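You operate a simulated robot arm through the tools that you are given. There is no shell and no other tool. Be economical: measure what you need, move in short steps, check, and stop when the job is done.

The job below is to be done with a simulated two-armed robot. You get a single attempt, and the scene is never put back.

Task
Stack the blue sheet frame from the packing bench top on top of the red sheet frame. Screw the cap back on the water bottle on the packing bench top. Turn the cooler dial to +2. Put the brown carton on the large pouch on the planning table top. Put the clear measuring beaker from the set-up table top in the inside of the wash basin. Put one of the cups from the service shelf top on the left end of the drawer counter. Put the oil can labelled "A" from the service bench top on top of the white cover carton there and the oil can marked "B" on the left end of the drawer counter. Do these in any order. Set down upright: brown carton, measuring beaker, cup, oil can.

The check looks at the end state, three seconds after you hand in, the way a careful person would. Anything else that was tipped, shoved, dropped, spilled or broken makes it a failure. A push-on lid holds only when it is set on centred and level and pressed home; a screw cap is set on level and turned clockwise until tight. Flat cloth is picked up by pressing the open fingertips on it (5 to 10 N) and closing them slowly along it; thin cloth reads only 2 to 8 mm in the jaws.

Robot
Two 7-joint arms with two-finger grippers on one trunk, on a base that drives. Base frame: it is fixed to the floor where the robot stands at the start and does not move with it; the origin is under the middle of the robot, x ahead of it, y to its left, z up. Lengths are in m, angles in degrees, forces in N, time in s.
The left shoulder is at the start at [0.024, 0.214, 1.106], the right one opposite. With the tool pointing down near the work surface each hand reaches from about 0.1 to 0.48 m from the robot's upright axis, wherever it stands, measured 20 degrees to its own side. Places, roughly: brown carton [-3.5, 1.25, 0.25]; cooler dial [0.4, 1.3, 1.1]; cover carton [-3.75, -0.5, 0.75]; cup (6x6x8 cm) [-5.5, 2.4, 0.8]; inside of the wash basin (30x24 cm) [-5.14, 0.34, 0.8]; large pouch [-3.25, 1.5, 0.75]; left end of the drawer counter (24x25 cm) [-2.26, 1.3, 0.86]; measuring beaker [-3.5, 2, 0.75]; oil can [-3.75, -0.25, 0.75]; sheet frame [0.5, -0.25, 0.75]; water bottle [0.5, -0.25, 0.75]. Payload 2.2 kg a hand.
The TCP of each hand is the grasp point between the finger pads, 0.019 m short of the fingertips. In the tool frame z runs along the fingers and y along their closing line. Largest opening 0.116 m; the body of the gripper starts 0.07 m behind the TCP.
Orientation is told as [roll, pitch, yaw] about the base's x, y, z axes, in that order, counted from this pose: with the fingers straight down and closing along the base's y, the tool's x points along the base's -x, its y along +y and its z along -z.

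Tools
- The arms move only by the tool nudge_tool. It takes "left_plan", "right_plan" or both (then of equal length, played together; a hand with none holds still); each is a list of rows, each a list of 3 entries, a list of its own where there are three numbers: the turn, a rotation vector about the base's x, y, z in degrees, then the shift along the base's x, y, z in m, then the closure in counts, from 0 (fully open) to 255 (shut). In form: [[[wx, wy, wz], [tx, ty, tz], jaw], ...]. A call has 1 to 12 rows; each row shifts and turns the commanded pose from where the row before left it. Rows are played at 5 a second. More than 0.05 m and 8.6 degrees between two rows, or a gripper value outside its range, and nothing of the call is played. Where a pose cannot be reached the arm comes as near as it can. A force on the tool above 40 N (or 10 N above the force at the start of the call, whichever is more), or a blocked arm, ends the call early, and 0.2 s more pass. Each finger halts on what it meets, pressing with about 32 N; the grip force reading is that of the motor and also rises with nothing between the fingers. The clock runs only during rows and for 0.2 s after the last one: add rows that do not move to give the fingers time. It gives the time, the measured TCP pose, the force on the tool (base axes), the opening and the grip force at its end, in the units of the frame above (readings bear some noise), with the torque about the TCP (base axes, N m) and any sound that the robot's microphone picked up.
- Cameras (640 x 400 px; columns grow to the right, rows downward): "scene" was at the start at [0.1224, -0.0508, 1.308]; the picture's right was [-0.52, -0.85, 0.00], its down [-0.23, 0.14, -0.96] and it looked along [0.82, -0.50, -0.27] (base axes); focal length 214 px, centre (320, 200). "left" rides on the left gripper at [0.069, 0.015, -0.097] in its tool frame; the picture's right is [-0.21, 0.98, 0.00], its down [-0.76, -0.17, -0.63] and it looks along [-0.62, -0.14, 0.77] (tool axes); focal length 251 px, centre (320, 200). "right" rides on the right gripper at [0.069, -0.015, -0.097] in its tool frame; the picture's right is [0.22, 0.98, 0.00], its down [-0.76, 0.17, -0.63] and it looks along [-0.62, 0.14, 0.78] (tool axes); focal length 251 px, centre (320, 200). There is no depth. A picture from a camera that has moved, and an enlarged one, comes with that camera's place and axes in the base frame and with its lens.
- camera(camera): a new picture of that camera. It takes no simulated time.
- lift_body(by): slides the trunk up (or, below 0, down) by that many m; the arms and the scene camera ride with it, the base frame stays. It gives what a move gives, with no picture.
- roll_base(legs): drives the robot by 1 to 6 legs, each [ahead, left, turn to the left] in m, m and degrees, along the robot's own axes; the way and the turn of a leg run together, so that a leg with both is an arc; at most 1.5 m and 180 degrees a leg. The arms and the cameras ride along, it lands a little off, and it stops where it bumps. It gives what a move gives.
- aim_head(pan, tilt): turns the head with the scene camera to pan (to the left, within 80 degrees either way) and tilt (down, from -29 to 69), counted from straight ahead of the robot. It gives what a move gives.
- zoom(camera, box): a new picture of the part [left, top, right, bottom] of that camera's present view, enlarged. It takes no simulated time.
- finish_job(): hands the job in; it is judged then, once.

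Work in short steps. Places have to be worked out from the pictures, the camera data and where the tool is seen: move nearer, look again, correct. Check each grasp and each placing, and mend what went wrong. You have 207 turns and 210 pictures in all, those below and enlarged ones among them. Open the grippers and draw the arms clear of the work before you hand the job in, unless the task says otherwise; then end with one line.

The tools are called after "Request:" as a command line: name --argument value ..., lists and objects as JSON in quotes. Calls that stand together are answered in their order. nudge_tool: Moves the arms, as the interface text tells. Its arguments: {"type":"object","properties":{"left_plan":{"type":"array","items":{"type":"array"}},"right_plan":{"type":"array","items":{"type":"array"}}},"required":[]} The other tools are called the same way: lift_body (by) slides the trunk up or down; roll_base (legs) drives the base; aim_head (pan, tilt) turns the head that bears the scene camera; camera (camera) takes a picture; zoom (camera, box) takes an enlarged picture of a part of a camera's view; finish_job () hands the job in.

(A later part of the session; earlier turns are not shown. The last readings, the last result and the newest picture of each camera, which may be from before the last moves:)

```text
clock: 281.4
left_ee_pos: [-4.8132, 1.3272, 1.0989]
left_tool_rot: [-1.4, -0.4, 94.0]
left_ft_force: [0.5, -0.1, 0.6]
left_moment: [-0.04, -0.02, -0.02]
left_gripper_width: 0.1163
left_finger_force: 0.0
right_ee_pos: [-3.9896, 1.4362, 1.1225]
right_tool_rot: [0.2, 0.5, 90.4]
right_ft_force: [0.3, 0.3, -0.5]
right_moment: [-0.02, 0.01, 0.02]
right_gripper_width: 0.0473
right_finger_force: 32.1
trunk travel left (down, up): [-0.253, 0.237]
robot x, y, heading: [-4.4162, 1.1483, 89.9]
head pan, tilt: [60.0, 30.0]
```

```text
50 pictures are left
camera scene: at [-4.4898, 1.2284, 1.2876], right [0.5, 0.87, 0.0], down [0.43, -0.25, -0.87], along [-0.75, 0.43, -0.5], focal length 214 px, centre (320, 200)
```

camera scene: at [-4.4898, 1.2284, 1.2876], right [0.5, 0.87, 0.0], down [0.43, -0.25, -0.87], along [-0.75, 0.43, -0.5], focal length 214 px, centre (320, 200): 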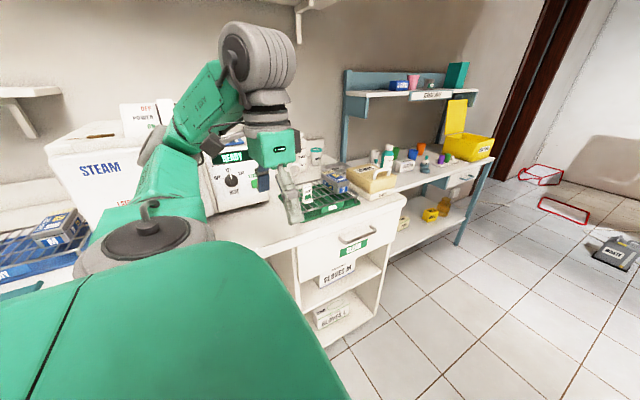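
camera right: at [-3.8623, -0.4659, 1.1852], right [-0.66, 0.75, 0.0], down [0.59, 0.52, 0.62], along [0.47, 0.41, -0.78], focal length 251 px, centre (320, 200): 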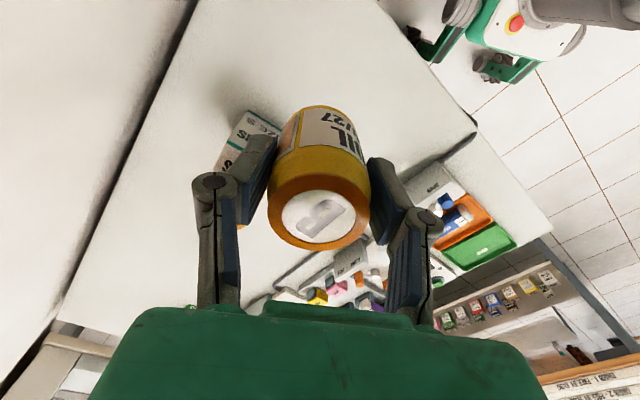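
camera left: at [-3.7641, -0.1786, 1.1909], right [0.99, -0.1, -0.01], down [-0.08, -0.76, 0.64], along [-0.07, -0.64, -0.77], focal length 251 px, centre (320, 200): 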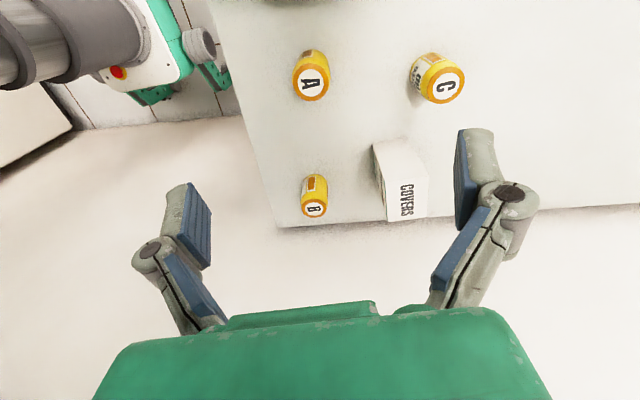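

Something blocked – likely the left elbow at the steam machine. Back off and look on both sides.

Request:
roll_base --legs '[[-0.25, -0.03, 0]]'

Request:
camera --camera "scene"

Request:
aim_head --pan -55 --tilt 30

Request:
camera --camera "scene"

```text
clock: 283.3
left_ee_pos: [-4.7835, 1.0775, 1.0967]
left_tool_rot: [-1.6, -0.2, 94.0]
left_ft_force: [0.2, -0.4, -0.2]
left_moment: [0.01, -0.04, 0.01]
left_gripper_width: 0.1157
left_finger_force: 0.0
right_ee_pos: [-3.961, 1.1883, 1.1226]
right_tool_rot: [0.0, 0.8, 90.5]
right_ft_force: [-0.2, -0.3, -1.1]
right_moment: [0.01, 0.01, 0.03]
right_gripper_width: 0.0473
right_finger_force: 32.0
trunk travel left (down, up): [-0.253, 0.237]
robot x, y, heading: [-4.385, 0.899, 90.3]
head pan, tilt: [60.0, 30.0]
```

```text
49 pictures are left
camera scene: at [-4.4612, 0.9821, 1.287], right [0.5, 0.87, 0.0], down [0.43, -0.25, -0.87], along [-0.75, 0.43, -0.5], focal length 214 px, centre (320, 200)
```

scene: 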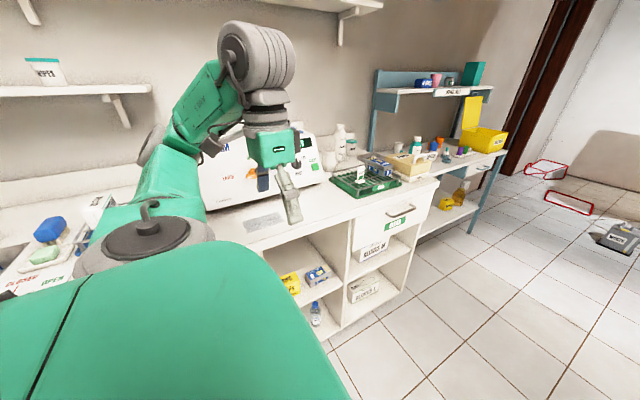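

```text
clock: 285.2
left_ee_pos: [-4.7836, 1.0784, 1.0967]
left_tool_rot: [-1.5, -0.2, 94.0]
left_ft_force: [-0.2, -0.3, -0.5]
left_moment: [0.01, -0.02, 0.0]
left_gripper_width: 0.1162
left_finger_force: 0.1
right_ee_pos: [-3.9616, 1.1869, 1.1237]
right_tool_rot: [0.1, 0.7, 90.4]
right_ft_force: [0.4, 0.5, -0.4]
right_moment: [0.01, 0.03, -0.04]
right_gripper_width: 0.0469
right_finger_force: 32.0
trunk travel left (down, up): [-0.253, 0.237]
robot x, y, heading: [-4.3821, 0.8965, 90.3]
head pan, tilt: [-55.0, 30.0]
```

```text
48 pictures are left
camera scene: at [-4.3545, 1.0219, 1.2868], right [0.94, -0.34, 0.0], down [-0.17, -0.47, -0.86], along [0.3, 0.81, -0.5], focal length 214 px, centre (320, 200)
```

scene: 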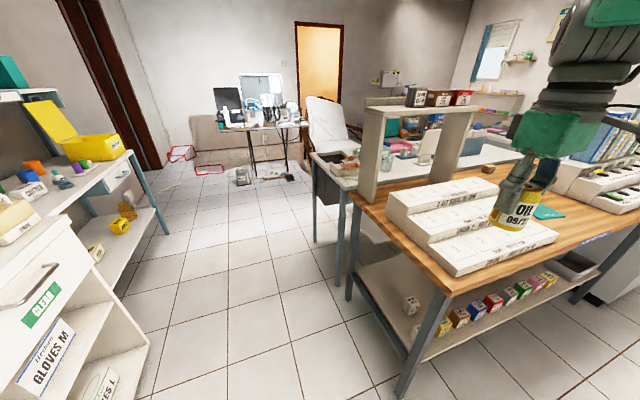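

The gap is narrow with a can in hand, so deliver B first. Back into the aisle and slide along to the drawer counter.

Request:
roll_base --legs '[[-0.27, 0, 0], [0, -1.5, 0], [0, -0.55, 0]]'

Request:
aim_head --pan 0 --tilt 40

Request:
camera --camera "scene"

```text
clock: 296.9
left_ee_pos: [-2.7443, 0.7922, 1.0928]
left_tool_rot: [-1.8, -0.1, 92.5]
left_ft_force: [-0.4, -0.6, 0.2]
left_moment: [0.05, -0.03, 0.01]
left_gripper_width: 0.116
left_finger_force: 0.1
right_ee_pos: [-1.9203, 0.8803, 1.1272]
right_tool_rot: [-0.7, 0.5, 89.0]
right_ft_force: [0.3, -0.4, -1.0]
right_moment: [-0.01, 0.03, 0.0]
right_gripper_width: 0.0472
right_finger_force: 32.1
trunk travel left (down, up): [-0.253, 0.237]
robot x, y, heading: [-2.3408, 0.5974, 88.5]
head pan, tilt: [-55.0, 30.0]
```

```text
clock: 298.1
left_ee_pos: [-2.7259, 0.7908, 1.0999]
left_tool_rot: [-0.8, -0.3, 92.5]
left_ft_force: [1.0, 0.0, 0.0]
left_moment: [0.0, 0.04, -0.01]
left_gripper_width: 0.1156
left_finger_force: 0.1
right_ee_pos: [-1.9007, 0.8789, 1.122]
right_tool_rot: [0.4, 0.5, 89.0]
right_ft_force: [-0.5, -0.1, 0.1]
right_moment: [-0.01, 0.02, 0.02]
right_gripper_width: 0.0473
right_finger_force: 32.2
trunk travel left (down, up): [-0.253, 0.237]
robot x, y, heading: [-2.3424, 0.6016, 88.5]
head pan, tilt: [0.0, 40.0]
```

```text
47 pictures are left
camera scene: at [-2.3305, 0.7248, 1.2715], right [1.0, -0.03, -0.01], down [-0.02, -0.64, -0.76], along [0.02, 0.76, -0.64], focal length 214 px, centre (320, 200)
```

scene: 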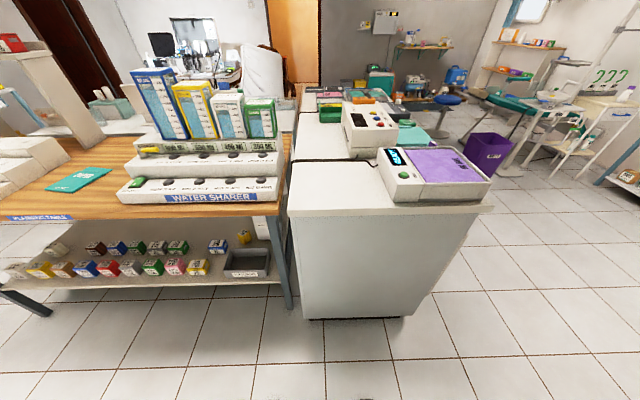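

The empty left end is visible. Drive 0.2 ahead and bring B over [−2.21,1.29].

Request:
roll_base --legs '[[0.2, 0, 1.5]]'

Request:
nudge_tool --right_plan '[[[0, 0, 0], [-0.039, 0.026, 0], 255], [[0, 0, 0], [-0.039, 0.026, 0], 255], [[0, 0, 0], [-0.039, 0.026, 0], 255], [[0, 0, 0], [-0.039, 0.026, 0], 255], [[0, 0, 0], [-0.039, 0.026, 0], 255], [[0, 0, 0], [-0.039, 0.026, 0], 255], [[0, 0, 0], [-0.039, 0.026, 0], 255], [[0, 0, 0], [-0.039, 0.026, 0], 255], [[0, 0, 0], [0, 0, 0], 255]]'

Request:
camera --camera "right"

```text
clock: 299.7
left_ee_pos: [-2.7285, 0.9803, 1.0975]
left_tool_rot: [-0.9, -0.4, 93.8]
left_ft_force: [1.2, 0.6, -0.7]
left_moment: [-0.08, 0.07, 0.0]
left_gripper_width: 0.1161
left_finger_force: 0.1
right_ee_pos: [-1.9053, 1.0905, 1.1209]
right_tool_rot: [0.3, 0.6, 90.5]
right_ft_force: [0.3, 0.3, -1.0]
right_moment: [-0.04, 0.01, 0.01]
right_gripper_width: 0.0473
right_finger_force: 31.9
trunk travel left (down, up): [-0.253, 0.237]
robot x, y, heading: [-2.3379, 0.7952, 90.1]
head pan, tilt: [0.0, 40.0]
```

```text
clock: 301.7
left_ee_pos: [-2.7337, 0.9788, 1.0977]
left_tool_rot: [-1.1, -0.6, 93.9]
left_ft_force: [-0.7, 0.4, -0.5]
left_moment: [0.02, -0.01, 0.02]
left_gripper_width: 0.1159
left_finger_force: 0.1
right_ee_pos: [-2.2136, 1.3055, 1.1178]
right_tool_rot: [0.3, 0.5, 90.5]
right_ft_force: [-0.6, -0.2, -0.6]
right_moment: [0.02, -0.04, 0.01]
right_gripper_width: 0.0469
right_finger_force: 32.3
right hand out of reach, approached as far as the arm can: row 1, 2
trunk travel left (down, up): [-0.253, 0.237]
robot x, y, heading: [-2.3386, 0.8008, 90.1]
head pan, tilt: [0.0, 40.0]
```

```text
46 pictures are left
camera right: at [-2.1974, 1.2376, 1.2152], right [-0.97, -0.22, 0.0], down [-0.17, 0.76, 0.63], along [-0.14, 0.61, -0.78], focal length 251 px, centre (320, 200)
```

right: 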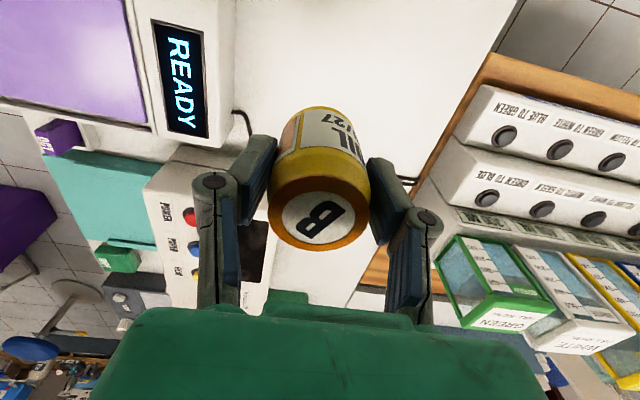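

Clear spot beneath. Lower B.

Request:
nudge_tool --right_plan '[[[0, 0, 0], [0, -0.005, -0.04], 255], [[0, 0, 0], [0, -0.005, -0.04], 255], [[0, 0, 0], [0, 0, -0.04], 255], [[0, 0, 0], [0, 0, -0.04], 255], [[0, 0, 0], [0, 0, -0.012], 255], [[0, 0, 0], [0, 0, -0.006], 255], [[0, 0, 0], [0, 0, -0.004], 255], [[0, 0, 0], [0, 0, -0.004], 255], [[0, 0, 0], [0, 0, -0.003], 255], [[0, 0, 0], [0, 0, -0.003], 255], [[0, 0, 0], [0, 0, -0.002], 255], [[0, 0, 0], [0, 0, 0], 255]]'

```text
clock: 304.3
left_ee_pos: [-2.7338, 0.9804, 1.0977]
left_tool_rot: [-1.2, -0.5, 93.8]
left_ft_force: [0.1, -1.3, -0.1]
left_moment: [-0.01, -0.01, 0.0]
left_gripper_width: 0.116
left_finger_force: 0.2
right_ee_pos: [-2.2129, 1.2974, 0.9237]
right_tool_rot: [0.2, 0.5, 90.5]
right_ft_force: [0.3, 0.3, -1.6]
right_moment: [0.02, 0.03, 0.01]
right_gripper_width: 0.0472
right_finger_force: 31.1
trunk travel left (down, up): [-0.253, 0.237]
robot x, y, heading: [-2.3395, 0.7972, 90.0]
head pan, tilt: [0.0, 40.0]
```

Request:
nudge_tool --right_plan '[[[0, 0, 0], [0, 0, -0.003], 255], [[0, 0, 0], [0, 0, -0.003], 255], [[0, 0, 0], [0, 0, -0.002], 255], [[0, 0, 0], [0, 0, -0.002], 255], [[0, 0, 0], [0, 0, 0], 255]]'

```text
clock: 305.5
left_ee_pos: [-2.7328, 0.9793, 1.0978]
left_tool_rot: [-1.1, -0.3, 93.7]
left_ft_force: [0.6, -0.2, 0.9]
left_moment: [-0.01, 0.0, 0.04]
left_gripper_width: 0.1159
left_finger_force: 0.0
right_ee_pos: [-2.2138, 1.2952, 0.914]
right_tool_rot: [0.2, 0.5, 90.5]
right_ft_force: [-0.4, 0.4, -1.3]
right_moment: [-0.01, -0.01, -0.01]
right_gripper_width: 0.0474
right_finger_force: 31.9
trunk travel left (down, up): [-0.253, 0.237]
robot x, y, heading: [-2.336, 0.7979, 90.1]
head pan, tilt: [0.0, 40.0]
```

Request:
nudge_tool --right_plan '[[[0, 0, 0], [0, 0, -0.003], 255], [[0, 0, 0], [0, 0, -0.002], 255], [[0, 0, 0], [0, 0, -0.002], 255], [[0, 0, 0], [0, 0, -0.002], 255], [[0, 0, 0], [0, 0, -0.002], 255], [[0, 0, 0], [0, 0, 0], 255]]'

Request:
zoom --camera "scene" --box '[260, 100, 440, 240]'

```text
clock: 306.9
left_ee_pos: [-2.7339, 0.9785, 1.0981]
left_tool_rot: [-1.2, -0.6, 93.8]
left_ft_force: [0.5, -0.6, 1.1]
left_moment: [0.03, 0.01, 0.01]
left_gripper_width: 0.116
left_finger_force: 0.1
right_ee_pos: [-2.2131, 1.2966, 0.9036]
right_tool_rot: [0.2, 0.4, 90.5]
right_ft_force: [1.7, 4.0, 27.7]
right_moment: [0.2, -0.06, 0.03]
right_gripper_width: 0.0472
right_finger_force: 31.9
trunk travel left (down, up): [-0.253, 0.237]
robot x, y, heading: [-2.3365, 0.8024, 90.1]
head pan, tilt: [0.0, 40.0]
```

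```text
2.86 times, centred on (350, 170) of scene
camera zoom: at [-2.3423, 0.9231, 1.2719], right [1.0, 0.0, 0.0], down [0.0, -0.64, -0.77], along [0.0, 0.77, -0.64], focal length 613 px, centre (234, 286)
```

zoom: 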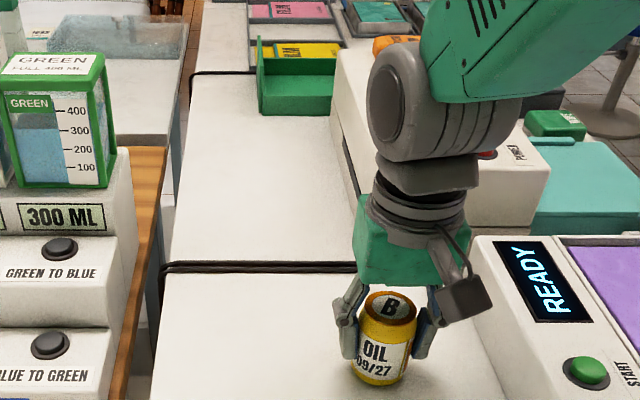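

B is down. Release and rise.

Request:
nudge_tool --right_plan '[[[0, 0, 0], [0, 0, 0.002], 255], [[0, 0, 0], [0, 0, 0], 130], [[0, 0, 0], [0, 0, 0], 80], [[0, 0, 0], [0, 0, 0], 50], [[0, 0, 0], [0, 0, 0.03], 50], [[0, 0, 0], [0, 0, 0.045], 50], [[0, 0, 0], [0, 0, 0.045], 50], [[0, 0, 0], [0, -0.02, 0.045], 50]]'

Request:
zoom --camera "scene" --box '[260, 100, 440, 240]'

```text
clock: 308.7
left_ee_pos: [-2.7317, 0.9769, 1.0987]
left_tool_rot: [-1.1, -0.7, 93.9]
left_ft_force: [-0.4, -0.3, 0.7]
left_moment: [0.04, 0.0, 0.03]
left_gripper_width: 0.116
left_finger_force: 0.0
right_ee_pos: [-2.2116, 1.2751, 1.0714]
right_tool_rot: [0.2, 0.4, 90.6]
right_ft_force: [0.1, -1.1, 0.3]
right_moment: [0.03, -0.04, 0.0]
right_gripper_width: 0.0931
right_finger_force: 0.2
trunk travel left (down, up): [-0.253, 0.237]
robot x, y, heading: [-2.3365, 0.7995, 89.9]
head pan, tilt: [0.0, 40.0]
```

```text
2.86 times, centred on (350, 170) of scene
camera zoom: at [-2.3417, 0.9225, 1.2718], right [1.0, 0.0, 0.0], down [0.0, -0.64, -0.77], along [0.0, 0.77, -0.64], focal length 613 px, centre (234, 286)
```

zoom: 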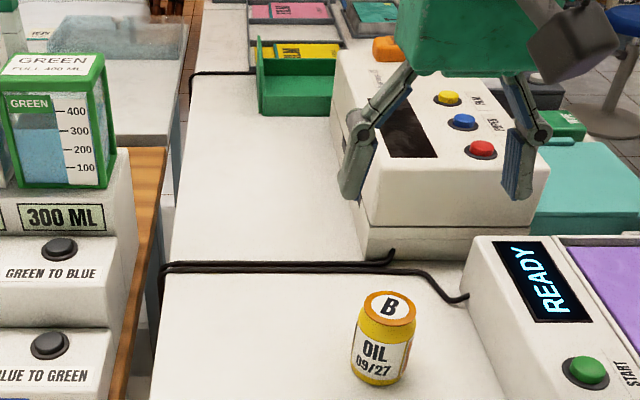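

B is placed. Now the brown carton: back up, slide along to x≈−3.5 and look at the lower shelf.

Request:
roll_base --legs '[[-0.25, 0, 0], [0, 1.2, 0]]'

Request:
aim_head --pan 0 --tilt 48

Request:
camera --camera "scene"

```text
clock: 316.2
left_ee_pos: [-3.9262, 0.7202, 1.0993]
left_tool_rot: [-1.0, -0.4, 94.3]
left_ft_force: [-0.3, 0.5, -0.2]
left_moment: [-0.02, 0.0, 0.02]
left_gripper_width: 0.1162
left_finger_force: 0.1
right_ee_pos: [-3.4065, 1.0224, 1.0707]
right_tool_rot: [0.3, 0.5, 91.0]
right_ft_force: [-0.7, 0.3, 0.7]
right_moment: [0.02, 0.01, 0.03]
right_gripper_width: 0.0932
right_finger_force: 0.1
trunk travel left (down, up): [-0.253, 0.237]
robot x, y, heading: [-3.5302, 0.5467, 90.6]
head pan, tilt: [0.0, 40.0]
```

```text
clock: 316.9
left_ee_pos: [-3.9257, 0.7191, 1.0986]
left_tool_rot: [-1.0, -0.5, 94.4]
left_ft_force: [0.1, 0.2, -0.6]
left_moment: [0.01, -0.03, 0.02]
left_gripper_width: 0.1159
left_finger_force: 0.0
right_ee_pos: [-3.4063, 1.021, 1.0709]
right_tool_rot: [0.3, 0.3, 91.0]
right_ft_force: [0.6, 0.5, -0.5]
right_moment: [-0.02, -0.02, 0.0]
right_gripper_width: 0.0935
right_finger_force: 0.0
trunk travel left (down, up): [-0.253, 0.237]
robot x, y, heading: [-3.5324, 0.5469, 90.6]
head pan, tilt: [0.0, 48.0]
```

```text
43 pictures are left
camera scene: at [-3.5365, 0.6637, 1.26], right [1.0, 0.01, 0.0], down [0.01, -0.74, -0.67], along [-0.01, 0.67, -0.74], focal length 214 px, centre (320, 200)
```

scene: 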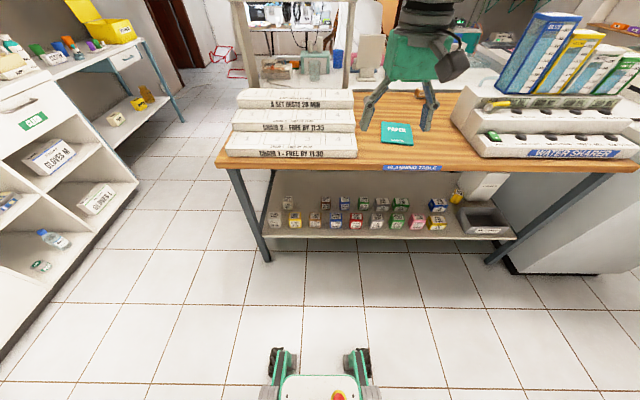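

Request:
zoom --camera "scene" --box '[255, 170, 455, 250]'

```text
3.20 times, centred on (355, 210) of scene
camera zoom: at [-3.5365, 0.6637, 1.26], right [1.0, 0.01, 0.0], down [0.01, -0.74, -0.67], along [-0.01, 0.67, -0.74], focal length 686 px, centre (208, 168)
```

zoom: 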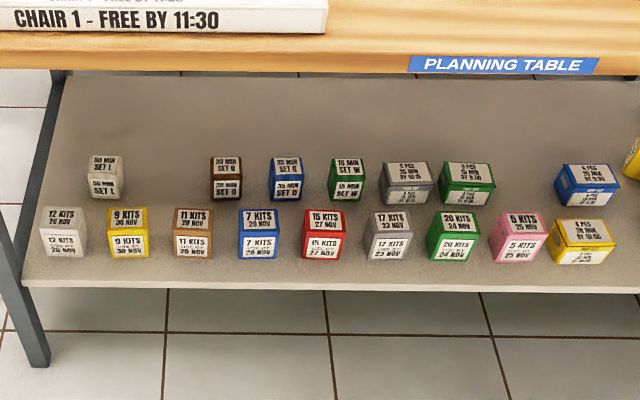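

Request:
zoom --camera "scene" --box '[300, 212, 345, 236]'

Request:
zoom --camera "scene" --box '[300, 190, 360, 228]'

```text
14.22 times, centred on (322, 224) of scene
camera zoom: at [-3.5365, 0.6637, 1.26], right [1.0, 0.01, 0.0], down [0.01, -0.74, -0.67], along [-0.01, 0.67, -0.74], focal length 3050 px, centre (284, -141)
```

zoom: 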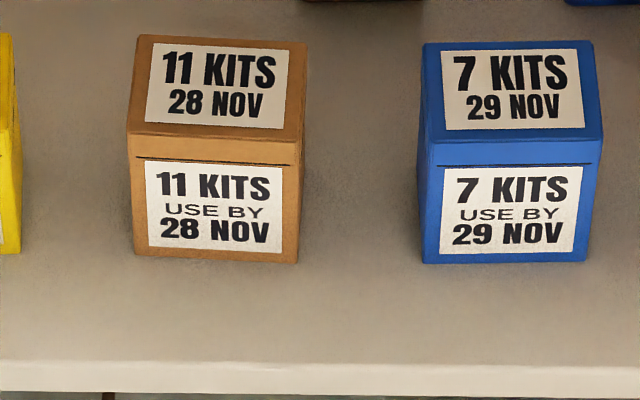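

```text
10.53 times, centred on (330, 209) of scene
camera zoom: at [-3.5365, 0.6637, 1.26], right [1.0, 0.01, 0.0], down [0.01, -0.74, -0.67], along [-0.01, 0.67, -0.74], focal length 2258 px, centre (215, 105)
```

zoom: 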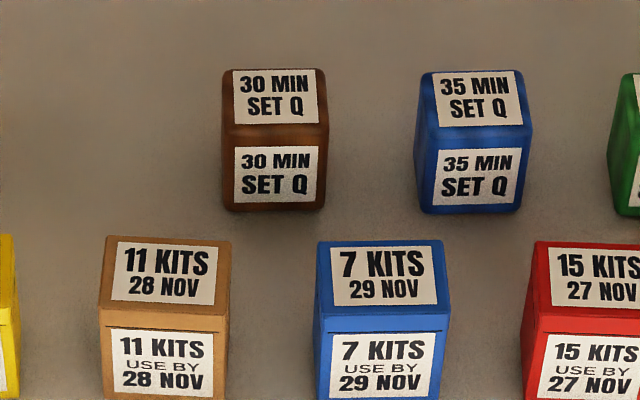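

Front-row ones are lidded cartons; the brown "11 KITS" is the target. Lower the trunk for a second viewpoint to triangulate.

Request:
lift_body --by -0.25

Request:
zoom --camera "scene" --box '[280, 120, 400, 195]'

```text
clock: 319.5
left_ee_pos: [-3.9258, 0.7186, 0.8495]
left_tool_rot: [-1.0, -0.6, 94.2]
left_ft_force: [-0.6, 0.7, 0.9]
left_moment: [-0.02, 0.01, 0.02]
left_gripper_width: 0.1161
left_finger_force: 0.1
right_ee_pos: [-3.4055, 1.0199, 0.8201]
right_tool_rot: [0.4, 0.5, 91.1]
right_ft_force: [-0.4, -0.2, -0.2]
right_moment: [-0.01, -0.03, -0.03]
right_gripper_width: 0.0932
right_finger_force: 0.0
trunk travel left (down, up): [-0.003, 0.487]
robot x, y, heading: [-3.5313, 0.5421, 90.7]
head pan, tilt: [0.0, 48.0]
```

```text
5.33 times, centred on (340, 158) of scene
camera zoom: at [-3.5355, 0.663, 1.0101], right [1.0, 0.01, 0.0], down [0.01, -0.74, -0.67], along [-0.01, 0.67, -0.74], focal length 1144 px, centre (213, 427)
```

zoom: 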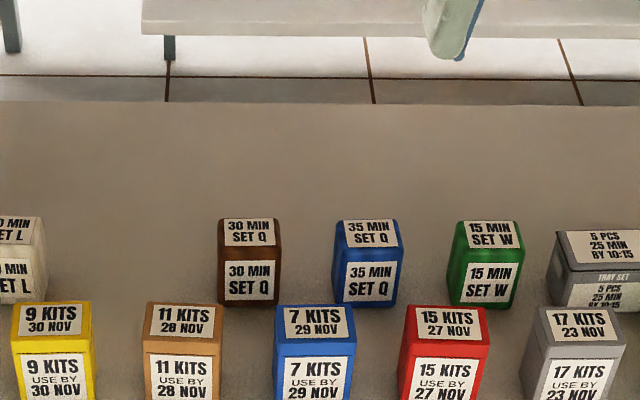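

Brown carton: x −3.57±0.03, y 1.311–1.353, z 0.325–0.398. Lower and tilt the right hand 45° forward in front of the table, then shift the base.

Request:
nudge_tool --right_plan '[[[6.4, 0, 0], [0, -0.006, -0.045], 50], [[6.4, 0, 0], [0, -0.006, -0.045], 50], [[6.4, 0, 0], [0, -0.006, -0.045], 50], [[6.4, 0, 0], [0, -0.006, -0.045], 50], [[6.4, 0, 0], [0, -0.006, -0.045], 50], [[6.4, 0, 0], [0, -0.006, -0.045], 50], [[6.4, 0, 0], [0, -0.006, -0.045], 50], [[0, 0, 0], [0, 0, 0], 50]]'

Request:
roll_base --legs '[[0, 0.165, -0.6], [0.12, 0, 0]]'

Request:
camera --camera "right"

```text
clock: 321.3
left_ee_pos: [-3.9254, 0.7182, 0.8484]
left_tool_rot: [-1.0, -0.6, 94.3]
left_ft_force: [-0.8, 0.1, -0.5]
left_moment: [0.01, -0.01, -0.01]
left_gripper_width: 0.1163
left_finger_force: 0.1
right_ee_pos: [-3.4044, 0.9773, 0.5058]
right_tool_rot: [-0.8, -44.6, 91.5]
right_ft_force: [-0.2, -0.1, -0.9]
right_moment: [0.01, -0.01, -0.02]
right_gripper_width: 0.0934
right_finger_force: 0.0
trunk travel left (down, up): [-0.003, 0.487]
robot x, y, heading: [-3.5302, 0.5464, 90.6]
head pan, tilt: [0.0, 48.0]
```

```text
clock: 323.5
left_ee_pos: [-4.0874, 0.8461, 0.848]
left_tool_rot: [-1.3, -0.4, 93.4]
left_ft_force: [-0.1, -0.1, 0.2]
left_moment: [-0.05, -0.03, 0.0]
left_gripper_width: 0.1156
left_finger_force: 0.0
right_ee_pos: [-3.5593, 1.0954, 0.5057]
right_tool_rot: [-0.9, -44.3, 90.3]
right_ft_force: [-0.3, -0.5, -1.0]
right_moment: [0.02, -0.04, 0.01]
right_gripper_width: 0.0929
right_finger_force: 0.0
trunk travel left (down, up): [-0.003, 0.487]
robot x, y, heading: [-3.6926, 0.664, 89.5]
head pan, tilt: [0.0, 48.0]
```

```text
38 pictures are left
camera right: at [-3.5453, 0.9796, 0.5265], right [-0.98, -0.15, -0.16], down [-0.18, 0.1, 0.98], along [-0.13, 0.98, -0.12], focal length 251 px, centre (320, 200)
```

right: 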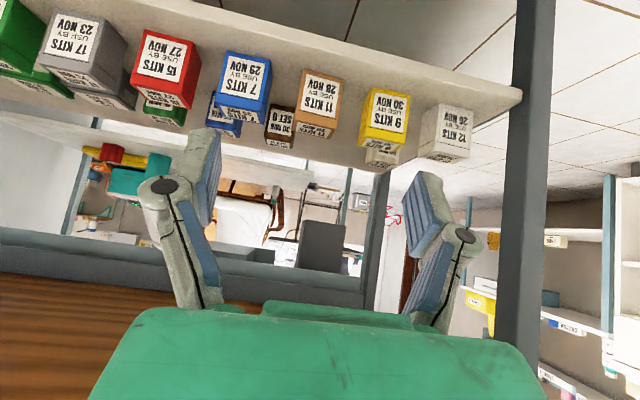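

Carton centre x ≈ −3.57. Advance halfway and check.

Request:
nudge_tool --right_plan '[[[0, 0, 0], [-0.0105, 0.03, -0.02], 75], [[0, 0, 0], [0, 0.035, -0.022], 75], [[0, 0, 0], [0, 0.035, -0.022], 75], [[0, 0, 0], [0, 0.035, -0.02], 75], [[0, 0, 0], [0, 0, 0], 75]]'

Request:
camera --camera "right"

```text
clock: 324.7
left_ee_pos: [-4.0833, 0.8437, 0.8498]
left_tool_rot: [-0.9, -0.7, 93.3]
left_ft_force: [0.6, 0.2, -0.1]
left_moment: [0.01, 0.05, -0.01]
left_gripper_width: 0.116
left_finger_force: 0.1
right_ee_pos: [-3.5659, 1.2298, 0.4209]
right_tool_rot: [-0.5, -44.4, 90.1]
right_ft_force: [0.2, 1.1, 0.2]
right_moment: [0.02, 0.04, 0.02]
right_gripper_width: 0.0819
right_finger_force: 0.0
trunk travel left (down, up): [-0.003, 0.487]
robot x, y, heading: [-3.6925, 0.6649, 89.6]
head pan, tilt: [0.0, 48.0]
```

```text
37 pictures are left
camera right: at [-3.5515, 1.1135, 0.4422], right [-0.98, -0.15, -0.16], down [-0.17, 0.1, 0.98], along [-0.13, 0.98, -0.12], focal length 251 px, centre (320, 200)
```

right: 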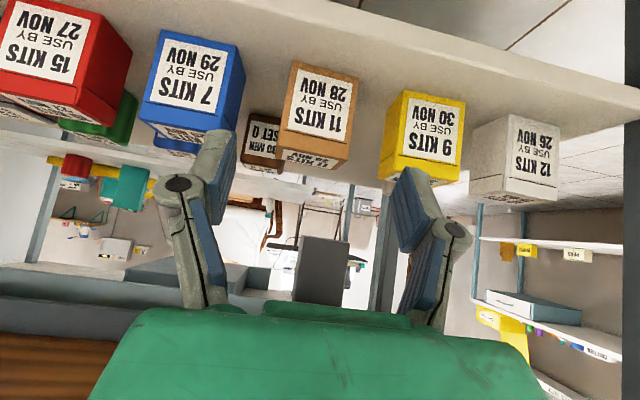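

Aligned (margins ok). Slide in around the carton.

Request:
nudge_tool --right_plan '[[[0, 0, 0], [0.001, 0.024, -0.0153], 75], [[0, 0, 0], [0, 0.024, -0.0153], 75], [[0, 0, 0], [0, 0.024, -0.0153], 75], [[0, 0, 0], [0, 0.022, -0.0153], 75], [[0, 0, 0], [0, 0, 0], 75]]'

Request:
camera --camera "right"

```text
clock: 325.9
left_ee_pos: [-4.0852, 0.845, 0.8489]
left_tool_rot: [-0.9, -0.5, 93.4]
left_ft_force: [0.0, -1.0, 0.4]
left_moment: [-0.01, 0.03, -0.02]
left_gripper_width: 0.1158
left_finger_force: 0.1
right_ee_pos: [-3.5662, 1.3235, 0.3607]
right_tool_rot: [-0.6, -44.5, 90.3]
right_ft_force: [0.2, 0.5, 0.2]
right_moment: [0.03, 0.03, -0.04]
right_gripper_width: 0.0819
right_finger_force: 0.1
trunk travel left (down, up): [-0.003, 0.487]
robot x, y, heading: [-3.6929, 0.6637, 89.7]
head pan, tilt: [0.0, 48.0]
```

```text
36 pictures are left
camera right: at [-3.5518, 1.2078, 0.3807], right [-0.98, -0.15, -0.16], down [-0.17, 0.1, 0.98], along [-0.13, 0.98, -0.12], focal length 251 px, centre (320, 200)
```

right: 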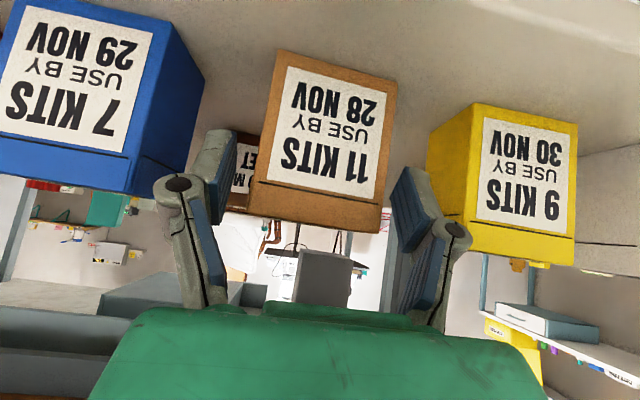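

Fingers flank the carton. Go 10 mm further in and close.

Request:
nudge_tool --right_plan '[[[0, 0, 0], [0, 0.008, -0.004], 75], [[0, 0, 0], [0, 0, 0], 100], [[0, 0, 0], [0, 0, 0], 140], [[0, 0, 0], [0, 0, 0], 255], [[0, 0, 0], [0, 0, 0], 255]]'

Request:
nudge_tool --right_plan '[[[0, 0, 0], [0, 0, 0.01], 255], [[0, 0, 0], [0, 0, 0.02], 255], [[0, 0, 0], [0, 0, 0.02], 255], [[0, 0, 0], [0, -0.03, 0.03], 255], [[0, 0, 0], [0, -0.04, 0.02], 255], [[0, 0, 0], [0, -0.045, 0.01], 255], [[0, 0, 0], [0, -0.045, 0], 255], [[0, 0, 0], [0, -0.045, 0], 255], [[0, 0, 0], [0, -0.04, 0], 255]]'

Request:
camera --camera "right"

```text
clock: 327.1
left_ee_pos: [-4.0849, 0.8442, 0.8482]
left_tool_rot: [-1.0, -0.6, 93.4]
left_ft_force: [0.2, 0.1, 0.2]
left_moment: [-0.03, -0.02, 0.0]
left_gripper_width: 0.1161
left_finger_force: 0.0
right_ee_pos: [-3.5676, 1.3318, 0.356]
right_tool_rot: [-0.7, -44.4, 90.0]
right_ft_force: [0.6, 0.7, 1.6]
right_moment: [0.06, 0.05, -0.03]
right_gripper_width: 0.061
right_finger_force: 32.1
trunk travel left (down, up): [-0.003, 0.487]
robot x, y, heading: [-3.6929, 0.6643, 89.8]
head pan, tilt: [0.0, 48.0]
```

```text
clock: 329.1
left_ee_pos: [-4.0844, 0.8442, 0.8495]
left_tool_rot: [-1.0, -0.6, 93.5]
left_ft_force: [0.3, -0.5, 0.4]
left_moment: [0.02, -0.02, -0.05]
left_gripper_width: 0.1159
left_finger_force: 0.1
right_ee_pos: [-3.5673, 1.0859, 0.4682]
right_tool_rot: [-0.5, -44.3, 90.1]
right_ft_force: [-0.3, 0.5, -0.1]
right_moment: [-0.01, -0.01, -0.01]
right_gripper_width: 0.0608
right_finger_force: 31.8
trunk travel left (down, up): [-0.003, 0.487]
robot x, y, heading: [-3.6912, 0.6647, 89.5]
head pan, tilt: [0.0, 48.0]
```

```text
35 pictures are left
camera right: at [-3.5523, 0.9694, 0.4875], right [-0.98, -0.15, -0.16], down [-0.17, 0.1, 0.98], along [-0.13, 0.98, -0.12], focal length 251 px, centre (320, 200)
```

right: 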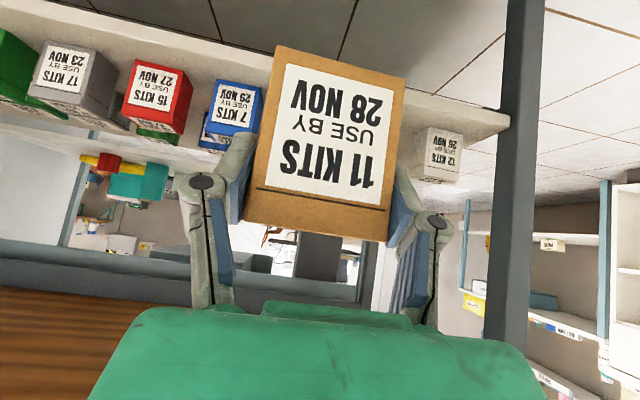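

Carton is held upright. Raise the trunk, then move in front of the pouch.

Request:
lift_body --by 0.4

Request:
nudge_tool --right_plan '[[[0, 0, 0], [0, 0, 0.04], 255], [[0, 0, 0], [0, 0, 0.04], 255], [[0, 0, 0], [0, 0, 0.04], 255], [[0, 0, 0], [0, 0, 0.04], 255]]'

Request:
roll_base --legs '[[0, -0.32, 0], [0.13, 0, 0]]'

Request:
camera --camera "right"

Request:
camera --camera "scene"

```text
clock: 333.0
left_ee_pos: [-4.0845, 0.8455, 1.2493]
left_tool_rot: [-1.1, -0.6, 93.4]
left_ft_force: [-0.9, 0.6, 0.5]
left_moment: [0.03, 0.0, -0.01]
left_gripper_width: 0.116
left_finger_force: 0.1
right_ee_pos: [-3.5666, 1.087, 0.8675]
right_tool_rot: [-0.6, -44.4, 90.1]
right_ft_force: [0.4, -1.1, -0.1]
right_moment: [-0.04, 0.05, -0.02]
right_gripper_width: 0.0605
right_finger_force: 32.4
trunk travel left (down, up): [-0.403, 0.087]
robot x, y, heading: [-3.6886, 0.6619, 89.7]
head pan, tilt: [0.0, 48.0]
```

```text
clock: 334.0
left_ee_pos: [-4.0855, 0.843, 1.2487]
left_tool_rot: [-1.0, -0.8, 93.4]
left_ft_force: [-0.5, 0.1, -0.2]
left_moment: [0.01, -0.03, 0.01]
left_gripper_width: 0.1159
left_finger_force: 0.1
right_ee_pos: [-3.5664, 1.0832, 1.0307]
right_tool_rot: [-0.5, -44.4, 90.2]
right_ft_force: [0.1, 0.6, -0.4]
right_moment: [0.02, -0.01, 0.01]
right_gripper_width: 0.0607
right_finger_force: 32.3
trunk travel left (down, up): [-0.403, 0.087]
robot x, y, heading: [-3.6946, 0.6618, 89.5]
head pan, tilt: [0.0, 48.0]
```

```text
clock: 337.0
left_ee_pos: [-3.7876, 0.9735, 1.2434]
left_tool_rot: [-2.0, -0.4, 93.7]
left_ft_force: [-1.6, -0.6, 0.2]
left_moment: [0.1, -0.13, 0.06]
left_gripper_width: 0.1164
left_finger_force: 0.0
right_ee_pos: [-3.2696, 1.2179, 1.0329]
right_tool_rot: [-2.0, -44.6, 91.6]
right_ft_force: [-2.6, 0.2, -1.1]
right_moment: [0.01, -0.09, -0.12]
right_gripper_width: 0.0608
right_finger_force: 31.8
trunk travel left (down, up): [-0.403, 0.087]
robot x, y, heading: [-3.3802, 0.7931, 89.6]
head pan, tilt: [0.0, 48.0]
```

```text
34 pictures are left
camera right: at [-3.2544, 1.1004, 1.0526], right [-0.97, -0.16, -0.17], down [-0.19, 0.09, 0.98], along [-0.14, 0.98, -0.12], focal length 251 px, centre (320, 200)
```

right: 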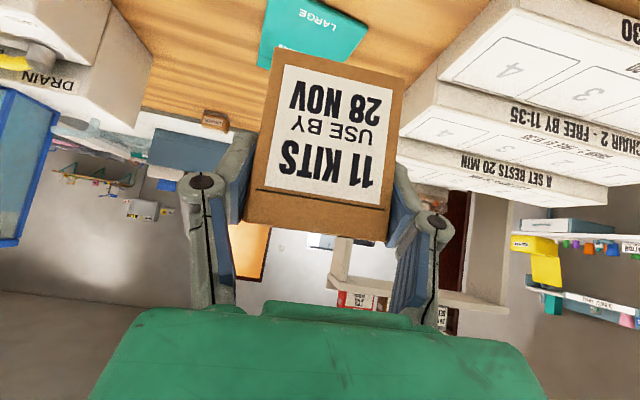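

```text
33 pictures are left
camera scene: at [-3.4019, 0.9122, 1.41], right [1.0, 0.0, 0.02], down [0.01, -0.74, -0.67], along [0.02, 0.67, -0.74], focal length 214 px, centre (320, 200)
```

scene: 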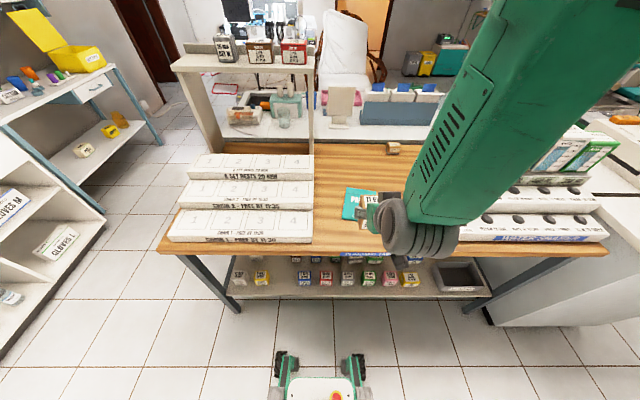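

Large teal pouch is at ≈[−3.24,1.435]. Move the carton over it.

Request:
nudge_tool --right_plan '[[[1.0, 0, 0], [0.006, 0.043, -0.006], 255], [[1.0, 0, 0], [0.006, 0.043, -0.006], 255], [[0, 0, 0], [0.006, 0.043, -0.006], 255], [[0, 0, 0], [0.006, 0.043, -0.006], 255], [[0, 0, 0], [0.006, 0.043, -0.006], 255], [[0, 0, 0], [0, 0, -0.03], 255], [[0, 0, 0], [0, 0, 0], 255]]'

Request:
camera --camera "right"

Request:
zoom --camera "scene" --box '[300, 130, 460, 250]'

```text
clock: 338.6
left_ee_pos: [-3.7723, 0.9726, 1.2495]
left_tool_rot: [-0.9, -0.6, 93.9]
left_ft_force: [-0.6, -0.5, 0.3]
left_moment: [0.06, -0.01, 0.06]
left_gripper_width: 0.1162
left_finger_force: 0.1
right_ee_pos: [-3.2247, 1.431, 0.9698]
right_tool_rot: [-0.9, -46.8, 90.9]
right_ft_force: [-0.8, -1.0, -0.6]
right_moment: [-0.01, -0.02, 0.0]
right_gripper_width: 0.0607
right_finger_force: 31.7
trunk travel left (down, up): [-0.403, 0.087]
robot x, y, heading: [-3.3807, 0.7944, 89.5]
head pan, tilt: [0.0, 48.0]
```

```text
32 pictures are left
camera right: at [-3.2093, 1.3137, 0.9861], right [-0.97, -0.15, -0.17], down [-0.18, 0.06, 0.98], along [-0.14, 0.99, -0.08], focal length 251 px, centre (320, 200)
```

right: 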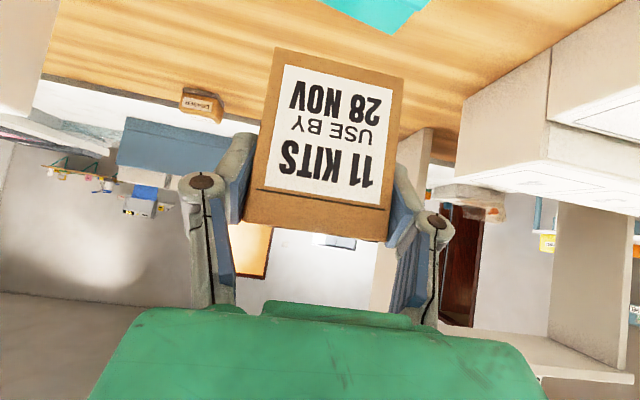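

```text
3.33 times, centred on (380, 190) of scene
camera zoom: at [-3.3781, 0.913, 1.4102], right [1.0, -0.01, 0.0], down [0.0, -0.74, -0.67], along [0.0, 0.67, -0.74], focal length 715 px, centre (120, 233)
```

zoom: 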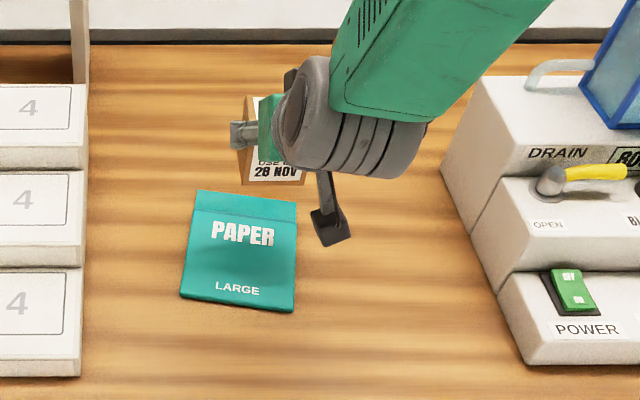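

Pouch centre [−3.241,1.44]. Correct position and tilt, then lower.

Request:
nudge_tool --right_plan '[[[-1.2, 0, 0], [-0.015, 0.004, -0.02], 255], [[-1.2, 0, 0], [0, 0.003, -0.03], 255], [[0, 0, 0], [0, 0, -0.025], 255], [[0, 0, 0], [0, 0, -0.008], 255], [[0, 0, 0], [0, 0, -0.005], 255], [[0, 0, 0], [0, 0, -0.004], 255], [[0, 0, 0], [0, 0, -0.003], 255], [[0, 0, 0], [0, 0, -0.003], 255], [[0, 0, 0], [0, 0, -0.003], 255], [[0, 0, 0], [0, 0, 0], 255]]'

Request:
camera --camera "right"

```text
clock: 340.8
left_ee_pos: [-3.7712, 0.9743, 1.2479]
left_tool_rot: [-0.9, -0.5, 93.6]
left_ft_force: [0.9, 0.1, -0.1]
left_moment: [0.02, -0.01, -0.03]
left_gripper_width: 0.1159
left_finger_force: 0.1
right_ee_pos: [-3.2396, 1.4384, 0.8689]
right_tool_rot: [-0.7, -44.1, 90.7]
right_ft_force: [-0.4, -1.3, -1.6]
right_moment: [0.0, 0.03, 0.0]
right_gripper_width: 0.0605
right_finger_force: 32.1
trunk travel left (down, up): [-0.403, 0.087]
robot x, y, heading: [-3.3797, 0.7934, 89.7]
head pan, tilt: [0.0, 48.0]
```

```text
30 pictures are left
camera right: at [-3.2236, 1.3228, 0.8897], right [-0.97, -0.16, -0.16], down [-0.17, 0.1, 0.98], along [-0.14, 0.98, -0.13], focal length 251 px, centre (320, 200)
```

right: 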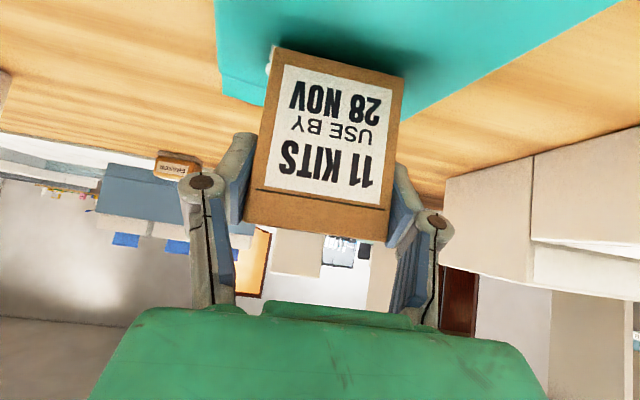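

Almost touching. Continue in 2 mm steps.

Request:
nudge_tool --right_plan '[[[0, 0, 0], [0, 0, -0.003], 255], [[0, 0, 0], [0, 0, -0.002], 255], [[0, 0, 0], [0, 0, -0.002], 255], [[0, 0, 0], [0, 0, -0.002], 255], [[0, 0, 0], [0, 0, -0.002], 255], [[0, 0, 0], [0, 0, 0], 255]]'

```text
clock: 342.2
left_ee_pos: [-3.7725, 0.9726, 1.2492]
left_tool_rot: [-1.1, -0.6, 93.8]
left_ft_force: [-0.8, -0.2, 0.4]
left_moment: [0.01, 0.02, 0.02]
left_gripper_width: 0.116
left_finger_force: 0.0
right_ee_pos: [-3.2379, 1.4394, 0.8634]
right_tool_rot: [-1.0, -44.8, 90.8]
right_ft_force: [-1.0, 1.8, 30.8]
right_moment: [0.37, 0.29, 0.04]
right_gripper_width: 0.0607
right_finger_force: 32.4
trunk travel left (down, up): [-0.403, 0.087]
robot x, y, heading: [-3.3771, 0.7979, 89.8]
head pan, tilt: [0.0, 48.0]
```

Landed. Ease, open, and withdraw back along the tool direction.

Request:
nudge_tool --right_plan '[[[0, 0, 0], [0, 0, 0.003], 255], [[0, 0, 0], [0, 0, 0], 120], [[0, 0, 0], [0, 0, 0], 90], [[0, 0, 0], [0, 0, 0], 60], [[0, 0, 0], [0, -0.015, 0.015], 60], [[0, 0, 0], [0, -0.03, 0.03], 60], [[0, 0, 0], [0, -0.03, 0.03], 60], [[0, 0, 0], [0, -0.035, 0.03], 60], [[0, 0, 0], [0, -0.04, 0.02], 60]]'

Request:
camera --camera "right"

```text
clock: 344.2
left_ee_pos: [-3.771, 0.9734, 1.2488]
left_tool_rot: [-0.9, -0.5, 93.7]
left_ft_force: [0.3, 0.1, 0.5]
left_moment: [0.01, 0.03, 0.0]
left_gripper_width: 0.1159
left_finger_force: 0.0
right_ee_pos: [-3.2343, 1.2886, 0.9835]
right_tool_rot: [-0.2, -43.6, 89.5]
right_ft_force: [0.0, -0.2, -0.4]
right_moment: [0.05, -0.01, -0.04]
right_gripper_width: 0.0886
right_finger_force: 0.0
trunk travel left (down, up): [-0.403, 0.087]
robot x, y, heading: [-3.3769, 0.7944, 89.7]
head pan, tilt: [0.0, 48.0]
```

```text
29 pictures are left
camera right: at [-3.2195, 1.1723, 1.0056], right [-0.98, -0.15, -0.15], down [-0.17, 0.11, 0.98], along [-0.13, 0.98, -0.14], focal length 251 px, centre (320, 200)
```

right: 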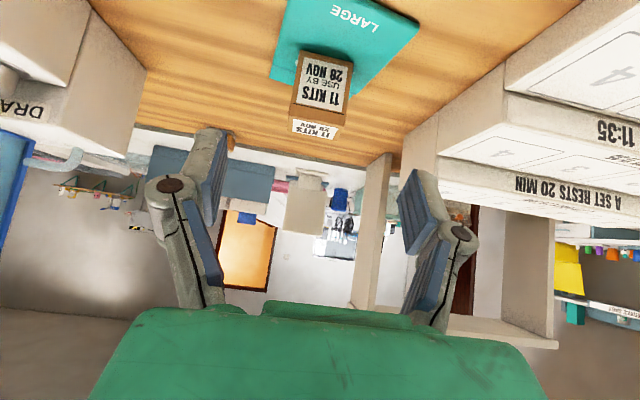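

Carton stands on the pouch. Next go to the set-up table/service shelf area: raise the trunk and right hand so the arms clear everything, and drive through the gap.

Request:
lift_body --by 0.08

Request:
nudge_tool --right_plan '[[[-7.3, 0, 0], [-0.01, -0.03, 0.03], 0], [[-7.3, 0, 0], [-0.01, -0.03, 0.03], 0], [[-7.3, 0, 0], [-0.01, -0.03, 0.03], 0], [[-7.3, 0, 0], [-0.01, -0.03, 0.03], 0], [[-7.3, 0, 0], [-0.01, -0.03, 0.03], 0], [[-7.3, 0, 0], [-0.01, -0.02, 0.03], 0]]'

Request:
roll_base --legs '[[-0.25, 0, 0], [0, 0.9, 0], [1.15, 0, 0]]'

Request:
aim_head --pan -35 --tilt 40

Request:
camera --camera "scene"

```text
clock: 345.4
left_ee_pos: [-3.7698, 0.9732, 1.3296]
left_tool_rot: [-0.8, -0.6, 93.7]
left_ft_force: [0.7, 0.2, -0.2]
left_moment: [-0.01, 0.0, -0.03]
left_gripper_width: 0.1159
left_finger_force: 0.0
right_ee_pos: [-3.2359, 1.2901, 1.0641]
right_tool_rot: [0.3, -43.8, 89.3]
right_ft_force: [-0.2, -0.2, 0.2]
right_moment: [-0.03, 0.0, 0.03]
right_gripper_width: 0.0886
right_finger_force: 0.1
trunk travel left (down, up): [-0.483, 0.007]
robot x, y, heading: [-3.3773, 0.795, 89.6]
head pan, tilt: [0.0, 48.0]
```

```text
clock: 346.0
left_ee_pos: [-3.7679, 0.9712, 1.3295]
left_tool_rot: [-0.8, -0.6, 93.7]
left_ft_force: [-0.2, -0.7, -0.4]
left_moment: [0.0, -0.01, 0.01]
left_gripper_width: 0.1157
left_finger_force: 0.0
right_ee_pos: [-3.2474, 1.1792, 1.0299]
right_tool_rot: [1.6, -17.6, 87.4]
right_ft_force: [0.1, -0.2, 0.1]
right_moment: [0.02, 0.01, 0.02]
right_gripper_width: 0.1161
right_finger_force: 0.0
trunk travel left (down, up): [-0.483, 0.007]
robot x, y, heading: [-3.3803, 0.792, 89.6]
head pan, tilt: [0.0, 48.0]
stopped in row 2 (right hand): the arm was blocked; the commanded pose is now the measured one
```

```text
clock: 357.5
left_ee_pos: [-4.6762, 1.859, 1.3282]
left_tool_rot: [-0.8, -0.5, 93.9]
left_ft_force: [-0.6, -0.2, 0.1]
left_moment: [-0.01, -0.01, -0.03]
left_gripper_width: 0.116
left_finger_force: 0.1
right_ee_pos: [-4.156, 2.0675, 1.0306]
right_tool_rot: [1.3, -17.7, 87.9]
right_ft_force: [-0.5, 0.5, 0.1]
right_moment: [0.03, -0.01, -0.01]
right_gripper_width: 0.1157
right_finger_force: 0.0
trunk travel left (down, up): [-0.483, 0.007]
robot x, y, heading: [-4.2845, 1.6779, 90.0]
head pan, tilt: [0.0, 48.0]
```

```text
clock: 358.6
left_ee_pos: [-4.6717, 1.8581, 1.3312]
left_tool_rot: [-0.6, -0.6, 93.7]
left_ft_force: [-0.1, -0.2, 0.5]
left_moment: [-0.03, -0.03, 0.0]
left_gripper_width: 0.1161
left_finger_force: 0.2
right_ee_pos: [-4.1512, 2.0671, 1.0301]
right_tool_rot: [1.7, -17.8, 87.8]
right_ft_force: [-0.2, -0.5, 0.0]
right_moment: [-0.03, -0.01, 0.0]
right_gripper_width: 0.1159
right_finger_force: 0.0
trunk travel left (down, up): [-0.483, 0.007]
robot x, y, heading: [-4.2865, 1.6842, 89.9]
head pan, tilt: [-35.0, 40.0]
```

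```text
28 pictures are left
camera scene: at [-4.2418, 1.7945, 1.5016], right [0.82, -0.57, 0.0], down [-0.37, -0.53, -0.77], along [0.44, 0.63, -0.64], focal length 214 px, centre (320, 200)
```

scene: 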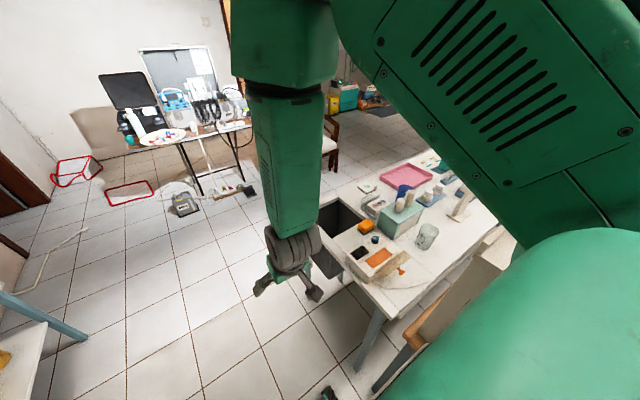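

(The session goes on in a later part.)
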